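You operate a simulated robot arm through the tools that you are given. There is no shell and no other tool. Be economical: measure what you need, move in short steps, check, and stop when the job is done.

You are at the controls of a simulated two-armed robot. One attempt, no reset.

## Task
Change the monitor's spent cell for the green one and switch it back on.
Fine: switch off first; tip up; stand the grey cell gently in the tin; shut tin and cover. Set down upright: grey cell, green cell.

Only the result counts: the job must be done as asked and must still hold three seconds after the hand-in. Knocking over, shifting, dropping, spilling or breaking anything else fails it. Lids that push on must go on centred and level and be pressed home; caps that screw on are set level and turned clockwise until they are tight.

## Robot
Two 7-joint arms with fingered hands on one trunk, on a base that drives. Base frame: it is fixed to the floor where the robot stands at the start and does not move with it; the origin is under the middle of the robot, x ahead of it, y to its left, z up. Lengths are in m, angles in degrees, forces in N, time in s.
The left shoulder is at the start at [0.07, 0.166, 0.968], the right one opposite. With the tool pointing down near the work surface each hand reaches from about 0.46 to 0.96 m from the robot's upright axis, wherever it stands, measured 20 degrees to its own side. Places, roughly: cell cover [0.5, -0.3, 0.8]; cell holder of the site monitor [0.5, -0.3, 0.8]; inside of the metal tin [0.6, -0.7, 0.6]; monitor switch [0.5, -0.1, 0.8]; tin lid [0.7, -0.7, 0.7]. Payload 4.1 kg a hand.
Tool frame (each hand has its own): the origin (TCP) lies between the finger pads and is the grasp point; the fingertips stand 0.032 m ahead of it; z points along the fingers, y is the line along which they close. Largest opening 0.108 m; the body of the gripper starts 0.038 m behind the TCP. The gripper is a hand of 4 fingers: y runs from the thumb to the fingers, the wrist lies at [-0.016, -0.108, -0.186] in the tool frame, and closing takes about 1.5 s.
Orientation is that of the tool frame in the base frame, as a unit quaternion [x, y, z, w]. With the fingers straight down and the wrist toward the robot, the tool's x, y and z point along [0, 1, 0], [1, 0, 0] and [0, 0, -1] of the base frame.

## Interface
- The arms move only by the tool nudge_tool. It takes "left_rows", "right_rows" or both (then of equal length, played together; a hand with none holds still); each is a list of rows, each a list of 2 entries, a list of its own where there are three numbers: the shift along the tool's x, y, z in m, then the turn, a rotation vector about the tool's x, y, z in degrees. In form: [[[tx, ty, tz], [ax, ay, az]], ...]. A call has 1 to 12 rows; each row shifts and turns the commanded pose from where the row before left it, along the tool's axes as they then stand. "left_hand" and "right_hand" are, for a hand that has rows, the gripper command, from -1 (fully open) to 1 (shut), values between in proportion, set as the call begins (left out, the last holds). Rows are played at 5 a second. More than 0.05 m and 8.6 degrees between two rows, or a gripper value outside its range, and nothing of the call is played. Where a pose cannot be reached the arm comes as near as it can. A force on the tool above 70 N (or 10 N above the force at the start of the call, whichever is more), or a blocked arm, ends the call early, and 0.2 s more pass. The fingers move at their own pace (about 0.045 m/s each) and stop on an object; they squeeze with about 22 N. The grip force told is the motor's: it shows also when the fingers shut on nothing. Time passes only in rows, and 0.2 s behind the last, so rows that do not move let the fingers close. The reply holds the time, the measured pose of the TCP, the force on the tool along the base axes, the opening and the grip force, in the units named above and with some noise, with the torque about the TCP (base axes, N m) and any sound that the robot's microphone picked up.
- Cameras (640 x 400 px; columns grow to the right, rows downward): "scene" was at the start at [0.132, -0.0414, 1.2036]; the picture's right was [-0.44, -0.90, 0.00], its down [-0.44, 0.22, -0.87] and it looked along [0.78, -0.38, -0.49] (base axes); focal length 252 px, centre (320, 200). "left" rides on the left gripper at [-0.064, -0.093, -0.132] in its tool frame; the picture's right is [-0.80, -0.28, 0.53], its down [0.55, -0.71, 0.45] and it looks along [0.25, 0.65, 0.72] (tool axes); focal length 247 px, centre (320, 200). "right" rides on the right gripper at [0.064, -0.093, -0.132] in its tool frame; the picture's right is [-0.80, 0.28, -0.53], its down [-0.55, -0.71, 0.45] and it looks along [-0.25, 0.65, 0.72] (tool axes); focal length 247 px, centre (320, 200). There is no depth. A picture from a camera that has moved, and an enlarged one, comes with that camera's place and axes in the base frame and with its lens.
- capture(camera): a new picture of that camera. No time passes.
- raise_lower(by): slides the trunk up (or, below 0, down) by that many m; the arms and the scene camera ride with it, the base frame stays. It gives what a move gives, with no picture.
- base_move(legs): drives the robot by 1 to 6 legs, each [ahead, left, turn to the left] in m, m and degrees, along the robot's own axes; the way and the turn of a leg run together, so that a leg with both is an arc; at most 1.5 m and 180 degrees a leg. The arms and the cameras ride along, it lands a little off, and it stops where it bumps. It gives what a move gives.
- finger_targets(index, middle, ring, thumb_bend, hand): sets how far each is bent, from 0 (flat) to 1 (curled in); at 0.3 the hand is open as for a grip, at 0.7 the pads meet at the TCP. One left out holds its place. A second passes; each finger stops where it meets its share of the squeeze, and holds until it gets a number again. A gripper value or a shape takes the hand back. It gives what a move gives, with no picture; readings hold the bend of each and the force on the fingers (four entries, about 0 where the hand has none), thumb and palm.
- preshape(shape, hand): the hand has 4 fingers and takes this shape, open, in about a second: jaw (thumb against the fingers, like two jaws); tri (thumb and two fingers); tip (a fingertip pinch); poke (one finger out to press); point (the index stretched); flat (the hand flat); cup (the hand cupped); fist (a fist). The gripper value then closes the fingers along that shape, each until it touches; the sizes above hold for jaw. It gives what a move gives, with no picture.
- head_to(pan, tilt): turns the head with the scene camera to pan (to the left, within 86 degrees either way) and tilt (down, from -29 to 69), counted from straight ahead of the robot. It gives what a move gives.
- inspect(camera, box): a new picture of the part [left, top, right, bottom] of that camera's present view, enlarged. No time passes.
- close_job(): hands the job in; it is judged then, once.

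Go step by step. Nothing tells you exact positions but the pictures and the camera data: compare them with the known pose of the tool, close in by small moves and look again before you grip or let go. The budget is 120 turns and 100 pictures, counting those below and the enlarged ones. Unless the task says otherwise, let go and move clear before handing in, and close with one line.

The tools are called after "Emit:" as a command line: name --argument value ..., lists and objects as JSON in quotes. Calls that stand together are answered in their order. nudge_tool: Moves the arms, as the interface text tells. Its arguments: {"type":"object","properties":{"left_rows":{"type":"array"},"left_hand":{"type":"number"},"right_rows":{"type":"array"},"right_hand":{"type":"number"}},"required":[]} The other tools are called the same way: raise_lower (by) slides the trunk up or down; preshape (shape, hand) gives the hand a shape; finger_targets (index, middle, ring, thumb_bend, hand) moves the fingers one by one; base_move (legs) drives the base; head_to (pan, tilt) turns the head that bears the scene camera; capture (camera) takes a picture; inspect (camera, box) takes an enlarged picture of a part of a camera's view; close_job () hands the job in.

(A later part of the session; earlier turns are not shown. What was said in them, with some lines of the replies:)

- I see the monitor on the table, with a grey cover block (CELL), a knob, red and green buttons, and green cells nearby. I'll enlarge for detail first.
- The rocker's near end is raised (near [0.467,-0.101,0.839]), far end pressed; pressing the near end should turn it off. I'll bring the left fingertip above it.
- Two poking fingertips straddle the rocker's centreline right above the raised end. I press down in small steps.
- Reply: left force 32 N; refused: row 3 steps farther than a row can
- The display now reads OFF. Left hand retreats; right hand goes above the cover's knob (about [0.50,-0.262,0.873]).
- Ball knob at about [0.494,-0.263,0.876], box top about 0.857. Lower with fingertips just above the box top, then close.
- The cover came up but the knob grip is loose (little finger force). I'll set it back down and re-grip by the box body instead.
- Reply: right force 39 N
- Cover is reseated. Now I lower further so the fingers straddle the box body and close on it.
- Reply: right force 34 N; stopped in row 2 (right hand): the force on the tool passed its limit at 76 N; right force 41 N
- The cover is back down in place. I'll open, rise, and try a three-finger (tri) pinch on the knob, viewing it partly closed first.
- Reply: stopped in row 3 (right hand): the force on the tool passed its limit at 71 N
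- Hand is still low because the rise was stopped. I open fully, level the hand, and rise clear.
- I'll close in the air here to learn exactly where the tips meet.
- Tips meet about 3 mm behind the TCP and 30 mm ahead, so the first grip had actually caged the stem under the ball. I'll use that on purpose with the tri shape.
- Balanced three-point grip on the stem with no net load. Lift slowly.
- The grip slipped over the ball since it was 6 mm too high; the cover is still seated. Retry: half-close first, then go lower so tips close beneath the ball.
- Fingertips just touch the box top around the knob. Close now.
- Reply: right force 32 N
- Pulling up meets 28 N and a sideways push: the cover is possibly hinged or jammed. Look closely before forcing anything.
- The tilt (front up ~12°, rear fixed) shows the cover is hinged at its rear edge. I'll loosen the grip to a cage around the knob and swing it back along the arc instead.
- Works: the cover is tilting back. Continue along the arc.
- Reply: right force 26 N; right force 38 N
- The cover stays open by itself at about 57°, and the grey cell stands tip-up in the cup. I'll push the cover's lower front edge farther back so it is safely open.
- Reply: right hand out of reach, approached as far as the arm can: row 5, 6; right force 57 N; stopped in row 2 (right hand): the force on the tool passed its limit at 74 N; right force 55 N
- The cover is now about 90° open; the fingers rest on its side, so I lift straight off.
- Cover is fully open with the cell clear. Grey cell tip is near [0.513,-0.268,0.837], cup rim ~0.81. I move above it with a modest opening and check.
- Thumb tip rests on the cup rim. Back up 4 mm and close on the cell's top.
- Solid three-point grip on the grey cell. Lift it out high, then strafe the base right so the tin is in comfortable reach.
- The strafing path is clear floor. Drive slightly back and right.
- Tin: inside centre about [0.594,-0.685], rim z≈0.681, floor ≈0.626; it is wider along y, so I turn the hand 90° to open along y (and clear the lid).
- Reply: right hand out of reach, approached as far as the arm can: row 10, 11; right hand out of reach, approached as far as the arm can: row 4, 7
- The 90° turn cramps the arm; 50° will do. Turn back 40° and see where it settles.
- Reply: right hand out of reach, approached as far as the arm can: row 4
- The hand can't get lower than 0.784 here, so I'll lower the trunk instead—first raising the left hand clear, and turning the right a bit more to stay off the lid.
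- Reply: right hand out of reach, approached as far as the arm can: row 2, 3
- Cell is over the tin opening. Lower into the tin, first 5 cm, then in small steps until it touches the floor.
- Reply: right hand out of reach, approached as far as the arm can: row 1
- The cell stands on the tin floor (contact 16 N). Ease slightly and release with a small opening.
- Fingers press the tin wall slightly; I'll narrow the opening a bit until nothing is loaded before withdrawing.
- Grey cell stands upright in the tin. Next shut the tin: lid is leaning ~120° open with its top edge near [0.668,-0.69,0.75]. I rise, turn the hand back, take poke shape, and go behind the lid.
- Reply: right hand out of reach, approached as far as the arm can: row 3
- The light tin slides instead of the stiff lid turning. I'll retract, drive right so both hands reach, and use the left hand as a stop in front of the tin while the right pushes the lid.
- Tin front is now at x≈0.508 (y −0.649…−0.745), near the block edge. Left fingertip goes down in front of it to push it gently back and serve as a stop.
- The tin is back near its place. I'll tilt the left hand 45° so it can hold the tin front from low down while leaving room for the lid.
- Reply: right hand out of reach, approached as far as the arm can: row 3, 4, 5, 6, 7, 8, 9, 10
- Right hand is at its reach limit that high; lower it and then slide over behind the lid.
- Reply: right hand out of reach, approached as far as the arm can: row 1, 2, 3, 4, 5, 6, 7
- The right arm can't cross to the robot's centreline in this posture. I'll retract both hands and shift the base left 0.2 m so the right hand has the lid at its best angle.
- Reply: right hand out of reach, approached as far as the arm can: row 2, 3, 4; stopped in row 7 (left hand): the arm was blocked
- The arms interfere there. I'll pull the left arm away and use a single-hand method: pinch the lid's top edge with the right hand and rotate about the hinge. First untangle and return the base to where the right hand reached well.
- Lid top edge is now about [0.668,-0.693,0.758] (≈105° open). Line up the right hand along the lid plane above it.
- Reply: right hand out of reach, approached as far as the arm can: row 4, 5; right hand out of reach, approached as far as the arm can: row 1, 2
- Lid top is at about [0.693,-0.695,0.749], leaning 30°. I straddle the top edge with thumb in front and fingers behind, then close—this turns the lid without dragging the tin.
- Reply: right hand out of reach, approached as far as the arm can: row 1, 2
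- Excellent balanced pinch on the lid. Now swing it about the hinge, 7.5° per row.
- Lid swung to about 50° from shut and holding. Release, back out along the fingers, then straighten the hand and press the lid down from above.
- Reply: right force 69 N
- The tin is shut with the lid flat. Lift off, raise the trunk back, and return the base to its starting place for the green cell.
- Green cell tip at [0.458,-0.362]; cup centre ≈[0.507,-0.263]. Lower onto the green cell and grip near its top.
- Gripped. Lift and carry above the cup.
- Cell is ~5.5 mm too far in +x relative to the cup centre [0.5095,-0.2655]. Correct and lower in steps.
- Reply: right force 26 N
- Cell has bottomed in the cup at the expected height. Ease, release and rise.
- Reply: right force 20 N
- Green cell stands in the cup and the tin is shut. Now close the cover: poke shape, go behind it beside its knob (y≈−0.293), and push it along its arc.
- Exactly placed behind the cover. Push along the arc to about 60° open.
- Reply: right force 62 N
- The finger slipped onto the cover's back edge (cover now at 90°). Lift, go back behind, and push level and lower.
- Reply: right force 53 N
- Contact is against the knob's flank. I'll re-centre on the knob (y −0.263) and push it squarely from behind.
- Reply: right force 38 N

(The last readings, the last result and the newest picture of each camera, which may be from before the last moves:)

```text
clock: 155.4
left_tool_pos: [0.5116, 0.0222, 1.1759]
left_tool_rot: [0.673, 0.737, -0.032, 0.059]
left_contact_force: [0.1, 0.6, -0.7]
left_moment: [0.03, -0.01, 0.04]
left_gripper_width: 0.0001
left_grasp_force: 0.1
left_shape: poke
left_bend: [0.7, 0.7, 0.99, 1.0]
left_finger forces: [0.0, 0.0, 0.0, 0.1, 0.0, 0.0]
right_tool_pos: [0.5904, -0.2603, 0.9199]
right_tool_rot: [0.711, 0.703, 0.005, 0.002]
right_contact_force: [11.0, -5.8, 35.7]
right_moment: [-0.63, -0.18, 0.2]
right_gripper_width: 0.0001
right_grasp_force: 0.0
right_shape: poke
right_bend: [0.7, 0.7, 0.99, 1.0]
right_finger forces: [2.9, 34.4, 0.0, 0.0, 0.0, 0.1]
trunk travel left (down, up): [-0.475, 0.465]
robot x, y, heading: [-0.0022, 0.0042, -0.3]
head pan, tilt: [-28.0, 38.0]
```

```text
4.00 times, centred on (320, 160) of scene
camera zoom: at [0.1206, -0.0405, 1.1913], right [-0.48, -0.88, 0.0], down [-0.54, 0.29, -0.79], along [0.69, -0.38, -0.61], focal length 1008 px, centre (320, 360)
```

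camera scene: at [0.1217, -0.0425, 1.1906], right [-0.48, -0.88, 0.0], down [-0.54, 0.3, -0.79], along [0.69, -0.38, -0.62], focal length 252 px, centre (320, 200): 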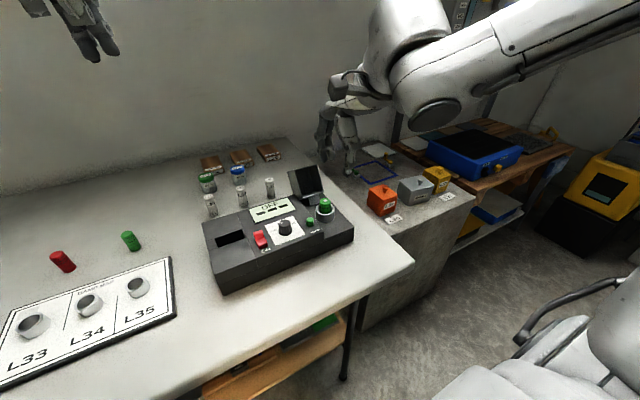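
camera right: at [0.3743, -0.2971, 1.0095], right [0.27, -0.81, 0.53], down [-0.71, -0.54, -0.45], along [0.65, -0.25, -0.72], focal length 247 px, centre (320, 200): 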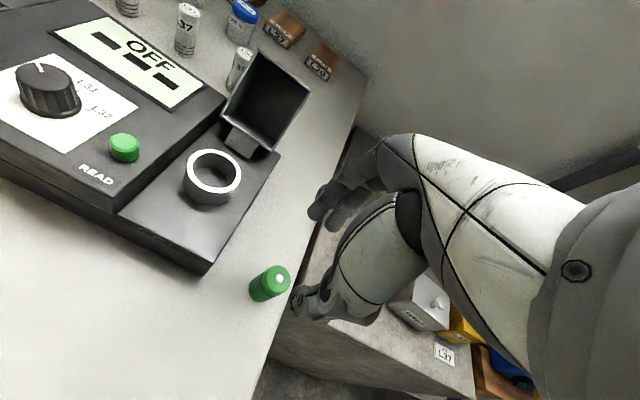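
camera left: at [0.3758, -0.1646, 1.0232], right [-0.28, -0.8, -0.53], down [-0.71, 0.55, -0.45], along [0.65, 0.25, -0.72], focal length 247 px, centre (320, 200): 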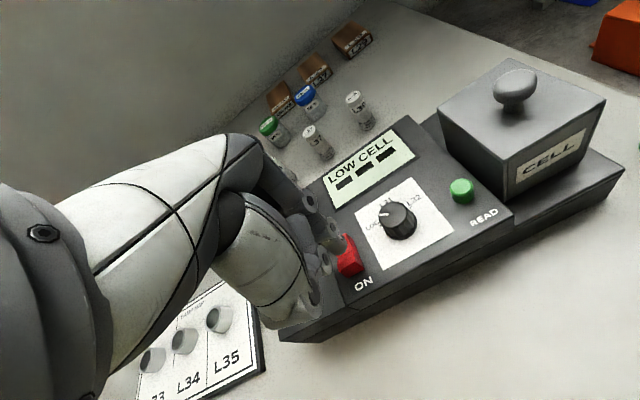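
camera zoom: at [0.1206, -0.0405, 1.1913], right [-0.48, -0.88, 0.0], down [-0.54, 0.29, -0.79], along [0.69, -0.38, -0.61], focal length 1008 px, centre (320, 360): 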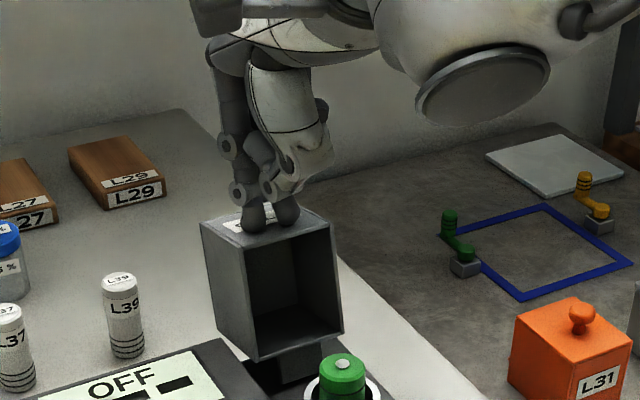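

The cover swings back by gravity until it is under ~59°. I'll get fully behind the knob low down and follow its arc in one continuous push.

Emit:
nudge_tool --right_rows '[[[0, 0, -0.04], [0, 0, 0]], [[-0.002, 0.045, 0], [0, 0, 0]], [[0, 0.045, 0], [0, 0, 0]], [[0, 0, 0.04], [0, 0, 0]], [[0, 0, 0.042], [0, 0, 0]], [[0, 0, 0], [0, 0, 0]]]'

```text
clock: 156.8
left_tool_pos: [0.5128, 0.0227, 1.176]
left_tool_rot: [0.672, 0.738, -0.032, 0.058]
left_contact_force: [0.2, 0.2, -0.4]
left_moment: [-0.02, 0.0, -0.03]
left_gripper_width: 0.0
left_grasp_force: 0.0
left_shape: poke
left_bend: [0.7, 0.7, 0.99, 1.0]
left_finger forces: [0.0, 0.0, 0.0, 0.0, 0.0, 0.1]
right_tool_pos: [0.673, -0.2684, 0.878]
right_tool_rot: [0.711, 0.703, 0.003, -0.002]
right_contact_force: [-0.4, -0.4, -0.2]
right_moment: [-0.06, -0.03, 0.0]
right_gripper_width: 0.0002
right_grasp_force: 0.1
right_shape: poke
right_bend: [0.7, 0.7, 0.99, 1.0]
right_finger forces: [0.1, 0.1, 0.0, 0.0, 0.0, 0.0]
right hand out of reach, approached as far as the arm can: row 5
trunk travel left (down, up): [-0.475, 0.465]
robot x, y, heading: [-0.0052, 0.0016, -0.7]
head pan, tilt: [-28.0, 38.0]
```

Emit:
nudge_tool --right_rows '[[[0.004, 0, 0.011], [0, 0, 0]], [[0, -0.013, 0], [0, 0, 0]], [[0, -0.005, -0.009], [0, 0, 0]], [[0, -0.009, -0.012], [0, 0, 0]], [[0, -0.009, -0.01], [0, 0, 0]], [[0, -0.009, -0.008], [0, 0, 0]], [[0, 0, 0], [0, 0, 0]]]'

```text
clock: 158.4
left_tool_pos: [0.5146, 0.022, 1.1746]
left_tool_rot: [0.672, 0.737, -0.031, 0.057]
left_contact_force: [-0.1, 0.5, -0.4]
left_moment: [0.02, -0.01, 0.01]
left_gripper_width: 0.0
left_grasp_force: 0.0
left_shape: poke
left_bend: [0.7, 0.7, 0.99, 1.0]
left_finger forces: [0.0, 0.0, 0.0, 0.0, 0.0, 0.1]
right_tool_pos: [0.6232, -0.2664, 0.9051]
right_tool_rot: [0.711, 0.703, 0.003, -0.002]
right_contact_force: [-0.6, 0.2, -0.6]
right_moment: [0.03, 0.01, 0.03]
right_gripper_width: 0.0002
right_grasp_force: 0.0
right_shape: poke
right_bend: [0.7, 0.7, 0.99, 1.0]
right_finger forces: [0.0, 0.2, 0.0, 0.0, 0.0, 0.0]
right hand out of reach, approached as far as the arm can: row 1
trunk travel left (down, up): [-0.475, 0.465]
robot x, y, heading: [-0.0014, -0.0005, -0.8]
head pan, tilt: [-28.0, 38.0]
```

The finger keeps riding over the knob. I'll use index and ring fingers extended (middle curled) to straddle the knob and push level on the flat face, 3 cm further than before.

Emit:
nudge_tool --right_rows '[[[0, 0, -0.04], [0, 0, 0]], [[0, 0.04, -0.01], [0, 0, 0]], [[0.012, 0.015, 0], [0, 0, 0]]]'

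Emit:
finger_targets --hand "right" --index 0.7 --middle 1.0 --ring 0.7 --thumb_bend 1.0

Emit:
nudge_tool --right_rows '[[[0, 0, 0.035], [0, 0, 0]], [[0, 0, 0.027], [0, 0, 0]], [[0, 0, 0], [0, 0, 0]]]'

```text
clock: 159.2
left_tool_pos: [0.514, 0.0203, 1.1748]
left_tool_rot: [0.672, 0.737, -0.031, 0.058]
left_contact_force: [-0.9, -0.1, 0.7]
left_moment: [0.02, -0.01, 0.02]
left_gripper_width: 0.0002
left_grasp_force: 0.0
left_shape: poke
left_bend: [0.7, 0.7, 0.99, 1.0]
left_finger forces: [0.0, 0.0, 0.0, 0.0, 0.1, 0.1]
right_tool_pos: [0.6795, -0.2572, 0.9565]
right_tool_rot: [0.711, 0.703, 0.003, -0.002]
right_contact_force: [-0.5, -0.3, 0.2]
right_moment: [-0.01, 0.0, 0.02]
right_gripper_width: 0.0001
right_grasp_force: 0.2
right_shape: poke
right_bend: [0.7, 0.7, 0.99, 1.0]
right_finger forces: [0.1, 0.0, 0.0, 0.1, 0.0, 0.0]
trunk travel left (down, up): [-0.475, 0.465]
robot x, y, heading: [-0.0023, 0.0011, -0.5]
head pan, tilt: [-28.0, 38.0]
```

```text
clock: 160.2
left_tool_pos: [0.5135, 0.0211, 1.1752]
left_tool_rot: [0.672, 0.737, -0.032, 0.058]
left_contact_force: [-1.1, 0.2, -0.8]
left_moment: [-0.02, -0.02, 0.02]
left_gripper_width: 0.0
left_grasp_force: 0.1
left_shape: poke
left_bend: [0.7, 0.7, 0.99, 1.0]
left_finger forces: [0.0, 0.1, 0.0, 0.0, 0.0, 0.0]
right_tool_pos: [0.6789, -0.257, 0.9564]
right_tool_rot: [0.711, 0.703, 0.003, -0.001]
right_contact_force: [0.2, 0.5, 0.7]
right_moment: [0.0, -0.02, -0.01]
right_gripper_width: 0.0276
right_grasp_force: 0.0
right_shape: fingers
right_bend: [0.67, 1.0, 0.7, 1.0]
right_finger forces: [0.1, 0.0, 0.0, 0.0, 0.0, 0.1]
trunk travel left (down, up): [-0.475, 0.465]
robot x, y, heading: [-0.0032, 0.0014, -0.9]
head pan, tilt: [-28.0, 38.0]
```

```text
clock: 161.0
left_tool_pos: [0.5132, 0.0214, 1.1745]
left_tool_rot: [0.672, 0.737, -0.032, 0.058]
left_contact_force: [0.2, 0.5, -0.2]
left_moment: [0.02, 0.02, 0.02]
left_gripper_width: 0.0
left_grasp_force: 0.1
left_shape: poke
left_bend: [0.7, 0.7, 0.99, 1.0]
left_finger forces: [0.0, 0.0, 0.1, 0.1, 0.0, 0.1]
right_tool_pos: [0.6738, -0.2626, 0.8949]
right_tool_rot: [0.711, 0.703, 0.003, -0.002]
right_contact_force: [-0.6, 0.1, -0.2]
right_moment: [0.01, 0.0, 0.02]
right_gripper_width: 0.0273
right_grasp_force: 0.0
right_shape: fingers
right_bend: [0.67, 1.0, 0.7, 1.0]
right_finger forces: [0.0, 0.0, 0.0, 0.0, 0.0, 0.0]
right hand out of reach, approached as far as the arm can: row 2
trunk travel left (down, up): [-0.475, 0.465]
robot x, y, heading: [-0.0032, 0.0008, -0.6]
head pan, tilt: [-28.0, 38.0]
```

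Emit:
nudge_tool --right_rows '[[[0.005, -0.012, 0.002], [0, 0, 0]], [[0.004, -0.012, 0], [0, 0, 0]], [[0, -0.012, 0], [0, 0, 0]], [[0, -0.012, 0], [0, 0, 0]], [[0, -0.012, 0], [0, 0, 0]]]'

```text
clock: 162.2
left_tool_pos: [0.5134, 0.0228, 1.1764]
left_tool_rot: [0.672, 0.737, -0.032, 0.059]
left_contact_force: [-0.7, 0.1, 0.1]
left_moment: [0.02, 0.01, -0.02]
left_gripper_width: 0.0003
left_grasp_force: 0.0
left_shape: poke
left_bend: [0.7, 0.7, 0.99, 1.0]
left_finger forces: [0.0, 0.0, 0.1, 0.0, 0.0, 0.0]
right_tool_pos: [0.6163, -0.2506, 0.8954]
right_tool_rot: [0.711, 0.704, 0.004, -0.001]
right_contact_force: [7.0, -2.2, 9.8]
right_moment: [-0.38, -0.36, 0.17]
right_gripper_width: 0.0267
right_grasp_force: 6.0
right_shape: fingers
right_bend: [0.67, 1.0, 0.65, 1.0]
right_finger forces: [0.1, 0.0, 12.1, 0.0, 0.0, 0.0]
trunk travel left (down, up): [-0.475, 0.465]
robot x, y, heading: [-0.0038, -0.0, -0.6]
head pan, tilt: [-28.0, 38.0]
```

Emit:
nudge_tool --right_rows '[[[0, -0.01, 0], [0, 0, 0]], [[0, -0.01, 0], [0, 0, 0]], [[0, -0.01, 0], [0, 0, 0]], [[0, -0.008, 0], [0, 0, 0]]]'

```text
clock: 163.2
left_tool_pos: [0.5126, 0.0244, 1.1758]
left_tool_rot: [0.673, 0.737, -0.032, 0.058]
left_contact_force: [0.3, 0.8, 0.6]
left_moment: [0.0, 0.0, 0.01]
left_gripper_width: 0.0
left_grasp_force: 0.1
left_shape: poke
left_bend: [0.7, 0.7, 0.99, 1.0]
left_finger forces: [0.1, 0.1, 0.0, 0.0, 0.0, 0.0]
right_tool_pos: [0.5774, -0.2484, 0.8958]
right_tool_rot: [0.711, 0.703, 0.004, 0.0]
right_contact_force: [23.5, -1.2, 35.6]
right_moment: [-1.04, -2.49, 0.5]
right_gripper_width: 0.0272
right_grasp_force: 20.9
right_shape: fingers
right_bend: [0.65, 1.0, 0.43, 1.0]
right_finger forces: [4.1, 0.1, 38.3, 0.0, 0.0, 0.1]
trunk travel left (down, up): [-0.475, 0.465]
robot x, y, heading: [-0.0043, 0.0033, -0.5]
head pan, tilt: [-28.0, 38.0]
```

The hinge is stiff and the straddling fingers yield. Poke mode is stiffer, so back off, return to poke beside the knob, and keep pushing; the friction will hold what's gained.

Emit:
nudge_tool --right_rows '[[[0, 0.03, 0], [0, 0, 0]], [[0, 0.03, -0.012], [0, 0, 0]], [[-0.047, 0, 0], [0, 0, 0]]]'

Emit:
preshape --hand "right" --shape "poke"

Emit:
nudge_tool --right_rows '[[[0, -0.015, 0], [0, 0, 0]], [[0, -0.01, 0], [0, 0, 0]], [[0, -0.01, 0], [0, 0, 0]], [[0, -0.008, 0], [0, 0, 0]], [[0, -0.008, 0], [0, 0, 0]]]'

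```text
clock: 164.0
left_tool_pos: [0.5105, 0.0218, 1.1767]
left_tool_rot: [0.673, 0.737, -0.031, 0.06]
left_contact_force: [0.0, -0.7, 0.6]
left_moment: [0.05, -0.02, 0.01]
left_gripper_width: 0.0
left_grasp_force: 0.0
left_shape: poke
left_bend: [0.7, 0.7, 0.99, 1.0]
left_finger forces: [0.1, 0.0, 0.0, 0.1, 0.0, 0.0]
right_tool_pos: [0.6321, -0.2999, 0.9038]
right_tool_rot: [0.711, 0.703, 0.003, -0.002]
right_contact_force: [-0.2, 0.4, 0.0]
right_moment: [0.02, -0.02, 0.02]
right_gripper_width: 0.0266
right_grasp_force: 0.1
right_shape: fingers
right_bend: [0.67, 1.0, 0.7, 1.0]
right_finger forces: [0.1, 0.0, 0.0, 0.0, 0.0, 0.1]
trunk travel left (down, up): [-0.475, 0.465]
robot x, y, heading: [-0.0036, -0.0008, -0.6]
head pan, tilt: [-28.0, 38.0]
```

```text
clock: 164.9
left_tool_pos: [0.5131, 0.0219, 1.1756]
left_tool_rot: [0.672, 0.737, -0.032, 0.057]
left_contact_force: [-0.1, -1.3, 0.0]
left_moment: [-0.02, -0.02, 0.01]
left_gripper_width: 0.0
left_grasp_force: 0.1
left_shape: poke
left_bend: [0.7, 0.7, 0.99, 1.0]
left_finger forces: [0.0, 0.1, 0.0, 0.0, 0.0, 0.0]
right_tool_pos: [0.6342, -0.2991, 0.9049]
right_tool_rot: [0.711, 0.703, 0.004, -0.002]
right_contact_force: [0.3, -0.6, -0.4]
right_moment: [0.0, -0.01, 0.02]
right_gripper_width: 0.0
right_grasp_force: 0.1
right_shape: poke
right_bend: [0.7, 0.7, 0.99, 1.0]
right_finger forces: [0.0, 0.0, 0.0, 0.0, 0.0, 0.0]
trunk travel left (down, up): [-0.475, 0.465]
robot x, y, heading: [-0.0068, 0.0054, -0.2]
head pan, tilt: [-28.0, 38.0]
```

```text
clock: 166.1
left_tool_pos: [0.5129, 0.0214, 1.1773]
left_tool_rot: [0.672, 0.737, -0.031, 0.059]
left_contact_force: [-0.8, 0.7, -0.3]
left_moment: [0.0, -0.01, -0.01]
left_gripper_width: 0.0001
left_grasp_force: 0.0
left_shape: poke
left_bend: [0.7, 0.7, 0.99, 1.0]
left_finger forces: [0.0, 0.1, 0.0, 0.1, 0.0, 0.0]
right_tool_pos: [0.5871, -0.2987, 0.9099]
right_tool_rot: [0.712, 0.702, 0.006, 0.002]
right_contact_force: [32.4, -17.2, 48.7]
right_moment: [0.2, -1.97, -0.83]
right_gripper_width: 0.0
right_grasp_force: 0.0
right_shape: poke
right_bend: [0.7, 0.7, 0.99, 1.0]
right_finger forces: [58.8, 0.0, 0.0, 0.0, 0.0, 0.1]
trunk travel left (down, up): [-0.475, 0.465]
robot x, y, heading: [-0.0006, 0.001, -0.3]
head pan, tilt: [-28.0, 38.0]
```

Emit:
nudge_tool --right_rows '[[[0, 0, -0.006], [0, 0, 0]], [[0, -0.006, -0.004], [0, 0, 0]], [[0, -0.007, -0.003], [0, 0, 0]], [[0, -0.007, -0.002], [0, 0, 0]]]'

```text
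clock: 167.1
left_tool_pos: [0.5102, 0.0236, 1.1773]
left_tool_rot: [0.672, 0.738, -0.031, 0.06]
left_contact_force: [-0.7, -0.2, 0.2]
left_moment: [0.01, -0.02, 0.01]
left_gripper_width: 0.0
left_grasp_force: 0.1
left_shape: poke
left_bend: [0.7, 0.7, 0.99, 1.0]
left_finger forces: [0.0, 0.0, 0.0, 0.0, 0.0, 0.0]
right_tool_pos: [0.5646, -0.298, 0.9249]
right_tool_rot: [0.712, 0.702, 0.005, 0.001]
right_contact_force: [16.8, -10.2, 49.5]
right_moment: [0.27, -1.65, -0.42]
right_gripper_width: 0.0
right_grasp_force: 0.1
right_shape: poke
right_bend: [0.7, 0.7, 0.99, 1.0]
right_finger forces: [51.0, 0.0, 0.0, 0.0, 0.0, 0.0]
trunk travel left (down, up): [-0.475, 0.465]
robot x, y, heading: [-0.0002, 0.0034, -0.8]
head pan, tilt: [-28.0, 38.0]
```

The hand was too high at the start each time, so it climbed over the low back edge. I lower the trunk to get well below that edge behind the cover and push along the proper arc.

Emit:
nudge_tool --right_rows '[[[0, 0, -0.03], [0, 0, 0]], [[0, 0.045, 0], [0, 0, 0]], [[0, 0.045, 0], [0, 0, 0]], [[0.002, 0.03, 0], [0, 0, 0]]]'

Emit:
raise_lower --by -0.06

Emit:
nudge_tool --right_rows '[[[0, 0, 0.02], [0, 0, 0]], [[0, 0, 0.016], [0, 0, 0]], [[0, 0, 0], [0, 0, 0]]]'

```text
clock: 168.1
left_tool_pos: [0.5139, 0.0213, 1.1755]
left_tool_rot: [0.673, 0.737, -0.031, 0.058]
left_contact_force: [0.1, -0.3, -0.2]
left_moment: [0.01, 0.0, -0.01]
left_gripper_width: 0.0001
left_grasp_force: 0.1
left_shape: poke
left_bend: [0.7, 0.7, 0.99, 1.0]
left_finger forces: [0.1, 0.0, 0.0, 0.0, 0.0, 0.0]
right_tool_pos: [0.6859, -0.2958, 0.9505]
right_tool_rot: [0.711, 0.703, 0.002, -0.003]
right_contact_force: [-0.2, -0.5, -0.3]
right_moment: [0.0, 0.02, -0.03]
right_gripper_width: 0.0003
right_grasp_force: 0.1
right_shape: poke
right_bend: [0.7, 0.7, 0.99, 1.0]
right_finger forces: [0.0, 0.1, 0.0, 0.0, 0.0, 0.0]
trunk travel left (down, up): [-0.475, 0.465]
robot x, y, heading: [-0.0046, 0.0033, -0.3]
head pan, tilt: [-28.0, 38.0]
```

```text
clock: 169.1
left_tool_pos: [0.5135, 0.0223, 1.1148]
left_tool_rot: [0.672, 0.737, -0.032, 0.058]
left_contact_force: [-0.7, -0.5, -0.2]
left_moment: [-0.01, 0.02, 0.01]
left_gripper_width: 0.0001
left_grasp_force: 0.1
left_shape: poke
left_bend: [0.7, 0.7, 0.99, 1.0]
left_finger forces: [0.1, 0.0, 0.0, 0.1, 0.0, 0.0]
right_tool_pos: [0.6847, -0.2944, 0.8894]
right_tool_rot: [0.71, 0.704, 0.003, -0.002]
right_contact_force: [-0.3, 0.4, 0.8]
right_moment: [-0.01, 0.01, 0.0]
right_gripper_width: 0.0
right_grasp_force: 0.0
right_shape: poke
right_bend: [0.7, 0.7, 0.99, 1.0]
right_finger forces: [0.0, 0.1, 0.0, 0.0, 0.1, 0.0]
trunk travel left (down, up): [-0.415, 0.525]
robot x, y, heading: [-0.0008, 0.0033, -0.3]
head pan, tilt: [-28.0, 38.0]
```

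```text
clock: 169.9
left_tool_pos: [0.5141, 0.0218, 1.1153]
left_tool_rot: [0.672, 0.737, -0.032, 0.058]
left_contact_force: [0.9, 0.2, -0.6]
left_moment: [0.04, -0.01, 0.03]
left_gripper_width: 0.0
left_grasp_force: 0.1
left_shape: poke
left_bend: [0.7, 0.7, 0.99, 1.0]
left_finger forces: [0.0, 0.0, 0.0, 0.1, 0.0, 0.0]
right_tool_pos: [0.6858, -0.2953, 0.8558]
right_tool_rot: [0.711, 0.704, 0.004, -0.002]
right_contact_force: [1.2, -0.9, -0.7]
right_moment: [-0.02, 0.02, 0.01]
right_gripper_width: 0.0
right_grasp_force: 0.1
right_shape: poke
right_bend: [0.7, 0.7, 0.99, 1.0]
right_finger forces: [0.0, 0.0, 0.0, 0.0, 0.0, 0.1]
trunk travel left (down, up): [-0.415, 0.525]
robot x, y, heading: [-0.0033, 0.0002, -0.5]
head pan, tilt: [-28.0, 38.0]
```

Emit:
nudge_tool --right_rows '[[[0, -0.02, 0], [0, 0, 0]], [[0, -0.02, 0], [0, 0, 0]], [[0, -0.014, -0.004], [0, 0, 0]], [[0, -0.007, -0.009], [0, 0, 0]], [[0, -0.008, -0.009], [0, 0, 0]]]'

```text
clock: 171.1
left_tool_pos: [0.5131, 0.0238, 1.1153]
left_tool_rot: [0.672, 0.737, -0.033, 0.06]
left_contact_force: [0.2, 0.0, -0.6]
left_moment: [0.01, -0.02, -0.01]
left_gripper_width: 0.0003
left_grasp_force: 0.0
left_shape: poke
left_bend: [0.7, 0.7, 0.99, 1.0]
left_finger forces: [0.1, 0.0, 0.0, 0.1, 0.0, 0.0]
right_tool_pos: [0.6194, -0.2939, 0.8804]
right_tool_rot: [0.712, 0.702, 0.005, 0.001]
right_contact_force: [37.5, -5.7, 45.6]
right_moment: [-0.02, -0.06, -0.71]
right_gripper_width: 0.0
right_grasp_force: 0.1
right_shape: poke
right_bend: [0.7, 0.7, 0.99, 1.0]
right_finger forces: [30.0, 0.0, 0.1, 0.0, 35.8, 0.1]
trunk travel left (down, up): [-0.415, 0.525]
robot x, y, heading: [-0.0063, 0.0034, -0.7]
head pan, tilt: [-28.0, 38.0]
```

The curled thumb rides on the cover's top. I'll back off and turn the hand −90° so the thumb points sideways and the index's side leads.

Emit:
nudge_tool --right_rows '[[[0, 0.03, 0], [0, 0, 0]], [[0, 0.03, 0.01], [0, 0, 0]], [[0, 0.015, 0], [0, 0, 0]]]'

Emit:
nudge_tool --right_rows '[[[0, 0, 0], [0, 0, -8.1]], [[0, 0, 0], [0, 0, -8.1]], [[0, 0, 0], [0, 0, -8.1]], [[0, 0, 0], [0, 0, -8.1]], [[0, 0, 0], [0, 0, -8.1]], [[0, 0, 0], [0, 0, -8.1]], [[0, 0, 0], [0, 0, -8.1]], [[0, 0, 0], [0, 0, -8.1]], [[0, 0, 0], [0, 0, -8.1]], [[0, 0, 0], [0, 0, -8.1]], [[0, 0, 0], [0, 0, -8.1]]]'

```text
clock: 171.9
left_tool_pos: [0.5137, 0.0216, 1.1154]
left_tool_rot: [0.672, 0.737, -0.031, 0.058]
left_contact_force: [-0.2, 0.3, -0.7]
left_moment: [-0.01, -0.04, 0.0]
left_gripper_width: 0.0
left_grasp_force: 0.0
left_shape: poke
left_bend: [0.7, 0.7, 0.99, 1.0]
left_finger forces: [0.0, 0.0, 0.0, 0.0, 0.0, 0.0]
right_tool_pos: [0.6902, -0.2952, 0.8659]
right_tool_rot: [0.71, 0.704, 0.001, -0.002]
right_contact_force: [0.7, 0.2, -0.5]
right_moment: [-0.01, 0.02, 0.0]
right_gripper_width: 0.0
right_grasp_force: 0.0
right_shape: poke
right_bend: [0.7, 0.7, 0.99, 1.0]
right_finger forces: [0.0, 0.0, 0.0, 0.1, 0.0, 0.1]
trunk travel left (down, up): [-0.415, 0.525]
robot x, y, heading: [-0.0041, -0.0023, -0.5]
head pan, tilt: [-28.0, 38.0]
```

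```text
clock: 174.3
left_tool_pos: [0.5141, 0.0202, 1.1152]
left_tool_rot: [0.672, 0.738, -0.031, 0.058]
left_contact_force: [0.1, 0.3, 1.1]
left_moment: [0.03, -0.01, -0.02]
left_gripper_width: 0.0001
left_grasp_force: 0.0
left_shape: poke
left_bend: [0.7, 0.7, 0.99, 1.0]
left_finger forces: [0.0, 0.1, 0.0, 0.0, 0.0, 0.1]
right_tool_pos: [0.6119, -0.3095, 0.8738]
right_tool_rot: [0.013, 1.0, 0.004, 0.001]
right_contact_force: [-0.1, 0.2, -0.3]
right_moment: [-0.04, 0.0, 0.0]
right_gripper_width: 0.0
right_grasp_force: 0.0
right_shape: poke
right_bend: [0.7, 0.7, 0.99, 1.0]
right_finger forces: [0.1, 0.1, 0.0, 0.0, 0.0, 0.1]
right hand out of reach, approached as far as the arm can: row 6, 7, 8, 9, 10, 11
trunk travel left (down, up): [-0.415, 0.525]
robot x, y, heading: [-0.0058, 0.0024, -0.6]
head pan, tilt: [-28.0, 38.0]
```

Turn back to −50° (better reach, thumb still out to the side) and come around behind the cover.

Emit:
nudge_tool --right_rows '[[[-0.02, 0, 0], [0, 0, 0]], [[0, -0.02, 0], [0, 0, 8]], [[0, 0, 0], [0, 0, 8]], [[0, 0, 0], [0, 0, 8]], [[0, 0, 0], [0, 0, 8]], [[0, 0, 0], [0, 0, 7.5]], [[0, 0, 0], [0, 0, 0]]]'

```text
clock: 175.9
left_tool_pos: [0.5143, 0.0214, 1.1148]
left_tool_rot: [0.672, 0.737, -0.032, 0.058]
left_contact_force: [-0.1, 0.5, -0.1]
left_moment: [-0.03, 0.0, 0.0]
left_gripper_width: 0.0
left_grasp_force: 0.1
left_shape: poke
left_bend: [0.7, 0.7, 0.99, 1.0]
left_finger forces: [0.0, 0.1, 0.1, 0.0, 0.0, 0.0]
right_tool_pos: [0.6122, -0.3336, 0.8756]
right_tool_rot: [0.351, 0.936, 0.003, -0.001]
right_contact_force: [-0.2, -0.1, 1.3]
right_moment: [0.01, 0.01, 0.01]
right_gripper_width: 0.0
right_grasp_force: 0.2
right_shape: poke
right_bend: [0.7, 0.7, 0.99, 1.0]
right_finger forces: [0.1, 0.1, 0.0, 0.0, 0.1, 0.1]
right hand out of reach, approached as far as the arm can: row 1
trunk travel left (down, up): [-0.415, 0.525]
robot x, y, heading: [0.0006, 0.0013, -0.4]
head pan, tilt: [-28.0, 38.0]
```

Emit:
nudge_tool --right_rows '[[[-0.0212, 0.0181, 0], [0, 0, 0]], [[-0.0212, 0.0181, 0.006], [0, 0, 0]], [[-0.004, 0.003, 0.006], [0, 0, 0]], [[0.0138, 0.0158, 0], [0, 0, 0]], [[0.0138, 0.0158, 0], [0, 0, 0]], [[0, 0, 0], [0, 0, 0]]]'

```text
clock: 177.3
left_tool_pos: [0.5135, 0.0216, 1.1142]
left_tool_rot: [0.672, 0.738, -0.032, 0.058]
left_contact_force: [-0.2, -0.5, -0.5]
left_moment: [0.01, -0.02, 0.01]
left_gripper_width: 0.0
left_grasp_force: 0.1
left_shape: poke
left_bend: [0.7, 0.7, 0.99, 1.0]
left_finger forces: [0.1, 0.1, 0.0, 0.2, 0.0, 0.1]
right_tool_pos: [0.6726, -0.292, 0.8664]
right_tool_rot: [0.351, 0.936, 0.004, -0.002]
right_contact_force: [-0.6, -0.3, 0.0]
right_moment: [0.0, 0.01, 0.0]
right_gripper_width: 0.0
right_grasp_force: 0.1
right_shape: poke
right_bend: [0.7, 0.7, 0.99, 1.0]
right_finger forces: [0.0, 0.0, 0.1, 0.0, 0.1, 0.0]
trunk travel left (down, up): [-0.415, 0.525]
robot x, y, heading: [-0.004, -0.0006, -0.7]
head pan, tilt: [-28.0, 38.0]
```

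Well placed behind the cover with thumb clear. Push along the arc.

Emit:
nudge_tool --right_rows '[[[0.0208, -0.0182, 0.0044], [0, 0, 0]], [[0.0053, -0.0046, -0.004], [0, 0, 0]], [[0.0045, -0.004, -0.009], [0, 0, 0]], [[0.0041, -0.0036, -0.008], [0, 0, 0]], [[0.0064, -0.0056, -0.007], [0, 0, 0]], [[0.006, -0.0053, -0.006], [0, 0, 0]]]'

Emit:
nudge_tool --right_rows '[[[0.0068, -0.0059, -0.004], [0, 0, 0]], [[0.0071, -0.0063, -0.004], [0, 0, 0]], [[0.0079, -0.0069, -0.003], [0, 0, 0]], [[0.0086, -0.0076, -0.002], [0, 0, 0]]]'

```text
clock: 178.7
left_tool_pos: [0.5146, 0.0213, 1.1155]
left_tool_rot: [0.673, 0.737, -0.031, 0.058]
left_contact_force: [0.0, 0.3, 0.1]
left_moment: [-0.02, -0.01, -0.01]
left_gripper_width: 0.0002
left_grasp_force: 0.1
left_shape: poke
left_bend: [0.7, 0.7, 0.99, 1.0]
left_finger forces: [0.0, 0.0, 0.0, 0.0, 0.0, 0.1]
right_tool_pos: [0.6073, -0.2926, 0.8923]
right_tool_rot: [0.351, 0.936, 0.002, -0.003]
right_contact_force: [0.3, -2.6, -0.9]
right_moment: [0.01, 0.0, 0.02]
right_gripper_width: 0.0
right_grasp_force: 0.1
right_shape: poke
right_bend: [0.7, 0.7, 0.99, 1.0]
right_finger forces: [2.1, 0.1, 0.0, 0.0, 0.1, 0.0]
trunk travel left (down, up): [-0.415, 0.525]
robot x, y, heading: [-0.0045, -0.0018, -0.6]
head pan, tilt: [-28.0, 38.0]
```

```text
clock: 179.7
left_tool_pos: [0.5132, 0.0214, 1.1149]
left_tool_rot: [0.672, 0.737, -0.032, 0.059]
left_contact_force: [-0.2, 0.7, 0.1]
left_moment: [0.02, 0.0, 0.0]
left_gripper_width: 0.0003
left_grasp_force: 0.1
left_shape: poke
left_bend: [0.7, 0.7, 0.99, 1.0]
left_finger forces: [0.0, 0.1, 0.1, 0.1, 0.0, 0.1]
right_tool_pos: [0.5694, -0.2918, 0.9092]
right_tool_rot: [0.35, 0.937, 0.003, 0.0]
right_contact_force: [-0.3, 0.7, -0.2]
right_moment: [0.01, -0.01, -0.01]
right_gripper_width: 0.0
right_grasp_force: 0.1
right_shape: poke
right_bend: [0.7, 0.7, 0.99, 1.0]
right_finger forces: [0.1, 0.0, 0.1, 0.1, 0.0, 0.1]
trunk travel left (down, up): [-0.415, 0.525]
robot x, y, heading: [-0.0045, 0.0037, -0.4]
head pan, tilt: [-28.0, 38.0]
```

Force vanished past the balance point, so the cover should have swung shut. I press on its top to confirm and seat it.

Emit:
nudge_tool --right_rows '[[[0.0188, -0.0165, -0.008], [0, 0, 0]], [[0.0188, -0.0165, 0], [0, 0, 0]], [[0.0075, -0.0066, 0], [0, 0, 0]], [[0, 0, 0.012], [0, 0, 0]], [[0, 0, 0.008], [0, 0, 0]], [[0, 0, 0.004], [0, 0, 0]], [[0, 0, 0.003], [0, 0, 0]]]'

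```text
clock: 181.3
left_tool_pos: [0.5126, 0.0219, 1.1167]
left_tool_rot: [0.672, 0.737, -0.031, 0.059]
left_contact_force: [-0.1, -0.7, 0.7]
left_moment: [-0.01, -0.01, -0.01]
left_gripper_width: 0.0
left_grasp_force: 0.0
left_shape: poke
left_bend: [0.7, 0.7, 0.99, 1.0]
left_finger forces: [0.0, 0.1, 0.0, 0.0, 0.0, 0.0]
right_tool_pos: [0.5065, -0.2916, 0.8918]
right_tool_rot: [0.35, 0.937, 0.004, 0.003]
right_contact_force: [-1.0, 0.7, 16.6]
right_moment: [0.11, 0.09, 0.01]
right_gripper_width: 0.0
right_grasp_force: 0.1
right_shape: poke
right_bend: [0.7, 0.7, 0.99, 1.0]
right_finger forces: [16.4, 0.1, 0.0, 0.0, 0.0, 0.0]
trunk travel left (down, up): [-0.415, 0.525]
robot x, y, heading: [-0.0035, 0.0039, -0.3]
head pan, tilt: [-28.0, 38.0]
```

The cover is fully shut (top at its original height). Now right hand clears off, and the left hand is levelled and brought above the rocker's raised far end.

Emit:
nudge_tool --right_rows '[[[0, 0, -0.03], [0, 0, 0]], [[0, 0, -0.04], [0, 0, 0]], [[0, 0, -0.04], [0, 0, 0]], [[-0.02, -0.025, 0], [0, 0, 0]], [[-0.02, -0.025, 0], [0, 0, 0]], [[-0.02, -0.025, 0], [0, 0, 0]], [[0, 0, 0], [0, 0, 0]]]' --left_rows '[[[0, 0, 0], [1.1, 3.7, 2.7]], [[0, 0, 0], [1.0, 3.6, 2.6]], [[0, 0, 0], [0, 0, 0]], [[-0.04, -0.007, 0.02], [0, 0, 0]], [[-0.04, -0.007, 0.02], [0, 0, 0]], [[-0.041, -0.007, 0.02], [0, 0, 0]], [[0, 0, 0.04], [0, 0, 0]]]'

Emit:
nudge_tool --left_rows '[[[0, 0, 0.045], [0, 0, 0]], [[0, 0, 0.045], [0, 0, 0]], [[0, 0, 0.02], [0, 0, 0]], [[0, 0, 0], [0, 0, 0]]]'

```text
clock: 182.9
left_tool_pos: [0.4932, -0.0985, 1.0126]
left_tool_rot: [0.708, 0.706, 0.0, 0.0]
left_contact_force: [0.9, 0.1, 0.1]
left_moment: [-0.01, 0.02, -0.02]
left_gripper_width: 0.0
left_grasp_force: 0.1
left_shape: poke
left_bend: [0.7, 0.7, 0.99, 1.0]
left_finger forces: [0.0, 0.1, 0.1, 0.1, 0.0, 0.0]
right_tool_pos: [0.5059, -0.3884, 0.998]
right_tool_rot: [0.35, 0.937, 0.001, -0.001]
right_contact_force: [-0.7, 0.0, 0.0]
right_moment: [-0.03, -0.01, 0.01]
right_gripper_width: 0.0004
right_grasp_force: 0.1
right_shape: poke
right_bend: [0.7, 0.7, 0.99, 1.0]
right_finger forces: [0.1, 0.1, 0.1, 0.0, 0.0, 0.1]
trunk travel left (down, up): [-0.415, 0.525]
robot x, y, heading: [-0.0055, 0.0021, -0.3]
head pan, tilt: [-28.0, 38.0]
```

```text
clock: 183.9
left_tool_pos: [0.4917, -0.0973, 0.9036]
left_tool_rot: [0.707, 0.707, 0.001, 0.0]
left_contact_force: [-0.6, 0.4, 0.7]
left_moment: [-0.04, 0.01, 0.0]
left_gripper_width: 0.0002
left_grasp_force: 0.0
left_shape: poke
left_bend: [0.7, 0.7, 0.99, 1.0]
left_finger forces: [0.0, 0.0, 0.0, 0.0, 0.1, 0.0]
right_tool_pos: [0.5049, -0.3884, 0.9986]
right_tool_rot: [0.35, 0.937, 0.004, -0.002]
right_contact_force: [-0.1, 0.0, 0.2]
right_moment: [0.01, -0.03, -0.03]
right_gripper_width: 0.0
right_grasp_force: 0.0
right_shape: poke
right_bend: [0.7, 0.7, 0.99, 1.0]
right_finger forces: [0.1, 0.0, 0.0, 0.0, 0.1, 0.0]
trunk travel left (down, up): [-0.415, 0.525]
robot x, y, heading: [-0.0024, 0.0053, -0.4]
head pan, tilt: [-28.0, 38.0]
```

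Emit:
nudge_tool --left_rows '[[[-0.002, 0.001, 0.016], [0, 0, 0]], [[0, 0, 0.01], [0, 0, 0]], [[0, 0, 0.004], [0, 0, 0]], [[0, 0, 0.004], [0, 0, 0]], [[0, 0, 0.004], [0, 0, 0]], [[0, 0, 0.002], [0, 0, 0]]]'

```text
clock: 185.3
left_tool_pos: [0.496, -0.1007, 0.8655]
left_tool_rot: [0.707, 0.707, 0.001, 0.002]
left_contact_force: [14.5, 2.1, 12.0]
left_moment: [0.16, -0.52, -0.13]
left_gripper_width: 0.0
left_grasp_force: 0.1
left_shape: poke
left_bend: [0.7, 0.7, 0.99, 1.0]
left_finger forces: [0.0, 21.5, 0.0, 0.0, 0.0, 0.0]
right_tool_pos: [0.5067, -0.3892, 0.9986]
right_tool_rot: [0.35, 0.937, 0.003, 0.0]
right_contact_force: [-0.4, 0.1, -0.2]
right_moment: [0.02, 0.0, -0.03]
right_gripper_width: 0.0
right_grasp_force: 0.0
right_shape: poke
right_bend: [0.7, 0.7, 0.99, 1.0]
right_finger forces: [0.1, 0.1, 0.0, 0.0, 0.1, 0.0]
trunk travel left (down, up): [-0.415, 0.525]
robot x, y, heading: [-0.0023, 0.0051, -0.8]
head pan, tilt: [-28.0, 38.0]
```

Emit:
nudge_tool --left_rows '[[[0, 0, -0.03], [0, 0, 0]], [[0, 0, -0.03], [0, 0, 0]], [[0.02, -0.035, -0.02], [0, 0, 0]], [[0, -0.025, 0], [0, 0, 0]]]'

Emit:
capture --camera "left"

```text
clock: 186.3
left_tool_pos: [0.433, -0.0797, 0.943]
left_tool_rot: [0.707, 0.707, 0.001, 0.0]
left_contact_force: [-0.2, -0.1, -0.4]
left_moment: [-0.03, -0.02, 0.01]
left_gripper_width: 0.0
left_grasp_force: 0.0
left_shape: poke
left_bend: [0.7, 0.7, 0.99, 1.0]
left_finger forces: [0.1, 0.0, 0.0, 0.1, 0.1, 0.0]
right_tool_pos: [0.5046, -0.3897, 0.9983]
right_tool_rot: [0.351, 0.936, 0.003, 0.0]
right_contact_force: [-0.1, 0.6, -0.5]
right_moment: [0.01, -0.03, 0.01]
right_gripper_width: 0.0
right_grasp_force: 0.0
right_shape: poke
right_bend: [0.7, 0.7, 0.99, 1.0]
right_finger forces: [0.0, 0.1, 0.0, 0.0, 0.1, 0.0]
trunk travel left (down, up): [-0.415, 0.525]
robot x, y, heading: [-0.0016, 0.0031, -0.5]
head pan, tilt: [-28.0, 38.0]
```

```text
0 pictures are left
camera left: at [0.3407, -0.1442, 1.0749], right [-0.28, -0.8, -0.53], down [-0.71, 0.55, -0.45], along [0.65, 0.25, -0.72], focal length 247 px, centre (320, 200)
```

left: 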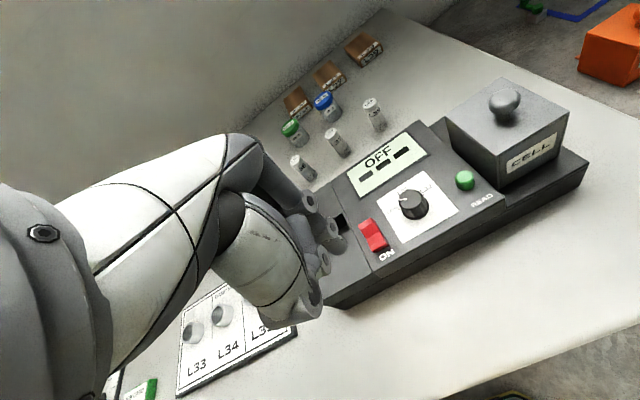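

The display still says OFF: my finger slipped off the rocker's far end, which from this picture lies at x≈0.487 (rocker spans 0.457–0.489). No pictures remain, so I'll press at x≈0.481 and check by feel.

Emit:
nudge_tool --left_rows '[[[-0.01, 0.024, 0], [0, 0, 0]], [[-0.0115, 0.0245, 0.015], [0, 0, 0]], [[0, 0, 0.028], [0, 0, 0]], [[0, 0, 0.018], [0, 0, 0]], [[0, 0, 0], [0, 0, 0]]]'

Emit:
nudge_tool --left_rows '[[[0, 0, 0.004], [0, 0, 0]], [[0, 0, 0.003], [0, 0, 0]]]'

```text
clock: 187.5
left_tool_pos: [0.4832, -0.1023, 0.8831]
left_tool_rot: [0.707, 0.707, 0.0, 0.001]
left_contact_force: [-0.4, 0.1, -0.8]
left_moment: [0.03, -0.02, 0.01]
left_gripper_width: 0.0
left_grasp_force: 0.0
left_shape: poke
left_bend: [0.7, 0.7, 0.99, 1.0]
left_finger forces: [0.1, 0.0, 0.0, 0.1, 0.1, 0.1]
right_tool_pos: [0.5046, -0.3885, 0.9986]
right_tool_rot: [0.351, 0.936, 0.003, -0.002]
right_contact_force: [-0.4, -0.1, -0.1]
right_moment: [0.0, 0.0, -0.02]
right_gripper_width: 0.0
right_grasp_force: 0.1
right_shape: poke
right_bend: [0.7, 0.7, 0.99, 1.0]
right_finger forces: [0.0, 0.0, 0.0, 0.0, 0.0, 0.0]
trunk travel left (down, up): [-0.415, 0.525]
robot x, y, heading: [-0.0002, 0.002, -0.5]
head pan, tilt: [-28.0, 38.0]
```

```text
clock: 188.1
left_tool_pos: [0.4846, -0.1033, 0.8768]
left_tool_rot: [0.707, 0.708, 0.001, 0.0]
left_contact_force: [0.0, -0.7, -0.6]
left_moment: [0.01, 0.01, 0.02]
left_gripper_width: 0.0
left_grasp_force: 0.1
left_shape: poke
left_bend: [0.7, 0.7, 0.99, 1.0]
left_finger forces: [0.0, 0.0, 0.1, 0.0, 0.0, 0.1]
right_tool_pos: [0.5054, -0.3891, 0.9984]
right_tool_rot: [0.351, 0.936, 0.003, 0.0]
right_contact_force: [-0.7, 0.0, 0.4]
right_moment: [-0.02, 0.01, -0.04]
right_gripper_width: 0.0001
right_grasp_force: 0.2
right_shape: poke
right_bend: [0.7, 0.7, 0.99, 1.0]
right_finger forces: [0.0, 0.1, 0.0, 0.0, 0.0, 0.0]
trunk travel left (down, up): [-0.415, 0.525]
robot x, y, heading: [-0.0051, 0.0024, -0.5]
head pan, tilt: [-28.0, 38.0]
```

Emit:
nudge_tool --left_rows '[[[0, -0.003, 0], [0, 0, 0]], [[0, 0, 0.004], [0, 0, 0]], [[0, 0, 0.004], [0, 0, 0]], [[0, 0, 0.004], [0, 0, 0]], [[0, 0, 0.004], [0, 0, 0]]]'

Emit:
nudge_tool --left_rows '[[[0, 0, -0.012], [0, 0, 0]], [[0, 0, -0.01], [0, 0, 0]], [[0, 0, 0], [0, 0, 0]], [[0, 0, 0.008], [0, 0, 0]], [[0, 0, 0.006], [0, 0, 0]], [[0, 0, 0], [0, 0, 0]]]'

```text
clock: 189.3
left_tool_pos: [0.4792, -0.1028, 0.8637]
left_tool_rot: [0.707, 0.708, 0.001, 0.004]
left_contact_force: [8.6, 1.1, 28.8]
left_moment: [0.12, -0.31, -0.08]
left_gripper_width: 0.0001
left_grasp_force: 0.0
left_shape: poke
left_bend: [0.7, 0.7, 0.99, 1.0]
left_finger forces: [9.7, 20.1, 0.0, 0.0, 0.0, 0.1]
right_tool_pos: [0.5031, -0.3888, 1.0003]
right_tool_rot: [0.35, 0.937, 0.003, 0.0]
right_contact_force: [-0.6, -0.2, 0.8]
right_moment: [0.0, 0.03, -0.03]
right_gripper_width: 0.0
right_grasp_force: 0.0
right_shape: poke
right_bend: [0.7, 0.7, 0.99, 1.0]
right_finger forces: [0.0, 0.0, 0.0, 0.0, 0.0, 0.0]
trunk travel left (down, up): [-0.415, 0.525]
robot x, y, heading: [0.0007, 0.0003, -0.6]
head pan, tilt: [-28.0, 38.0]
```

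```text
clock: 190.7
left_tool_pos: [0.4803, -0.1035, 0.8685]
left_tool_rot: [0.707, 0.707, 0.001, 0.0]
left_contact_force: [0.1, -1.1, -0.8]
left_moment: [-0.03, 0.0, 0.0]
left_gripper_width: 0.0
left_grasp_force: 0.1
left_shape: poke
left_bend: [0.7, 0.7, 0.99, 1.0]
left_finger forces: [0.1, 0.1, 0.0, 0.1, 0.0, 0.0]
right_tool_pos: [0.5054, -0.3886, 0.9988]
right_tool_rot: [0.35, 0.937, 0.003, 0.0]
right_contact_force: [-0.2, 0.8, -0.5]
right_moment: [0.01, 0.03, 0.01]
right_gripper_width: 0.0002
right_grasp_force: 0.1
right_shape: poke
right_bend: [0.7, 0.7, 0.99, 1.0]
right_finger forces: [0.0, 0.0, 0.0, 0.0, 0.0, 0.0]
trunk travel left (down, up): [-0.415, 0.525]
robot x, y, heading: [-0.0075, 0.0011, -0.6]
head pan, tilt: [-28.0, 38.0]
```

Force pattern suggests it pressed home. To be sure I press once more slightly farther out, then lightly feel whether the near end now stands raised.

Emit:
nudge_tool --left_rows '[[[0, 0, -0.012], [0, 0, 0]], [[0, 0.004, 0], [0, 0, 0]], [[0, 0, 0.01], [0, 0, 0]], [[0, 0, 0.005], [0, 0, 0]], [[0, 0, 0.004], [0, 0, 0]], [[0, 0, 0.003], [0, 0, 0]]]'

Emit:
nudge_tool --left_rows '[[[0, 0, -0.015], [0, 0, 0]], [[0, -0.012, -0.015], [0, 0, 0]], [[0, -0.011, 0], [0, 0, 0]], [[0, 0, 0.015], [0, 0, 0]], [[0, 0, 0.002], [0, 0, 0]], [[0, 0, 0], [0, 0, 0]]]'

```text
clock: 192.1
left_tool_pos: [0.4808, -0.1021, 0.8637]
left_tool_rot: [0.707, 0.707, 0.0, 0.004]
left_contact_force: [0.1, -0.7, 36.6]
left_moment: [-0.28, -0.06, -0.08]
left_gripper_width: 0.0
left_grasp_force: 0.1
left_shape: poke
left_bend: [0.7, 0.7, 0.99, 1.0]
left_finger forces: [28.8, 8.3, 0.2, 0.0, 0.0, 0.1]
right_tool_pos: [0.5027, -0.389, 1.0014]
right_tool_rot: [0.35, 0.937, 0.004, 0.001]
right_contact_force: [-0.5, 0.4, -1.0]
right_moment: [0.01, -0.02, 0.0]
right_gripper_width: 0.0
right_grasp_force: 0.0
right_shape: poke
right_bend: [0.7, 0.7, 0.99, 1.0]
right_finger forces: [0.0, 0.1, 0.0, 0.0, 0.1, 0.0]
trunk travel left (down, up): [-0.415, 0.525]
robot x, y, heading: [-0.0034, 0.0007, -0.7]
head pan, tilt: [-28.0, 38.0]
```

```text
clock: 193.5
left_tool_pos: [0.4598, -0.1018, 0.8709]
left_tool_rot: [0.707, 0.707, 0.0, 0.001]
left_contact_force: [-0.5, 0.2, 2.1]
left_moment: [0.0, -0.01, -0.01]
left_gripper_width: 0.0
left_grasp_force: 0.0
left_shape: poke
left_bend: [0.7, 0.7, 0.99, 1.0]
left_finger forces: [1.4, 0.0, 0.0, 0.0, 0.0, 0.1]
right_tool_pos: [0.506, -0.3889, 0.9982]
right_tool_rot: [0.351, 0.936, 0.002, -0.001]
right_contact_force: [0.1, 0.6, 1.0]
right_moment: [-0.02, 0.01, -0.01]
right_gripper_width: 0.0002
right_grasp_force: 0.0
right_shape: poke
right_bend: [0.7, 0.7, 0.99, 1.0]
right_finger forces: [0.0, 0.0, 0.1, 0.0, 0.0, 0.1]
trunk travel left (down, up): [-0.415, 0.525]
robot x, y, heading: [-0.0023, -0.001, -0.7]
head pan, tilt: [-28.0, 38.0]
```

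The far end now sits flat and low (firm at 0.864 with no slope), while the near end meets my finger ~7 mm higher with only 2 N. So the switch is over to ON. I lift off and move clear.

Emit:
nudge_tool --left_rows '[[[0, 0, -0.03], [0, 0, 0]], [[0, 0, -0.04], [0, 0, 0]], [[0.02, 0, -0.04], [0, 0, 0]], [[0.04, 0, -0.02], [0, 0, 0]], [[0.04, 0, 0], [0, 0, 0]]]'

Emit:
close_job

```text
clock: 194.7
left_tool_pos: [0.4592, -0.0015, 1.0027]
left_tool_rot: [0.707, 0.707, -0.001, 0.0]
left_contact_force: [-0.5, 1.1, 0.1]
left_moment: [-0.02, -0.01, 0.05]
left_gripper_width: 0.0
left_grasp_force: 0.1
left_shape: poke
left_bend: [0.7, 0.7, 0.99, 1.0]
left_finger forces: [0.0, 0.0, 0.0, 0.1, 0.1, 0.1]
right_tool_pos: [0.506, -0.3878, 0.9988]
right_tool_rot: [0.35, 0.937, 0.003, -0.001]
right_contact_force: [-0.3, -0.1, -0.8]
right_moment: [-0.01, -0.02, -0.02]
right_gripper_width: 0.0001
right_grasp_force: 0.0
right_shape: poke
right_bend: [0.7, 0.7, 0.99, 1.0]
right_finger forces: [0.0, 0.1, 0.0, 0.0, 0.0, 0.0]
trunk travel left (down, up): [-0.415, 0.525]
robot x, y, heading: [-0.0034, 0.0025, -0.6]
head pan, tilt: [-28.0, 38.0]
```

```text
The job is handed in.
```

I handed the job in: the grey cell is in the shut tin, the green cell is tip up in the holder under the closed cover, and the switch is back on. I confirmed the switch only by feel, because no pictures were left to check the display. The tin slid about 5 cm while I worked on its lid; I pushed it back to within about 2 cm of where it stood. I last saw the grey cell standing just before the lid closed.
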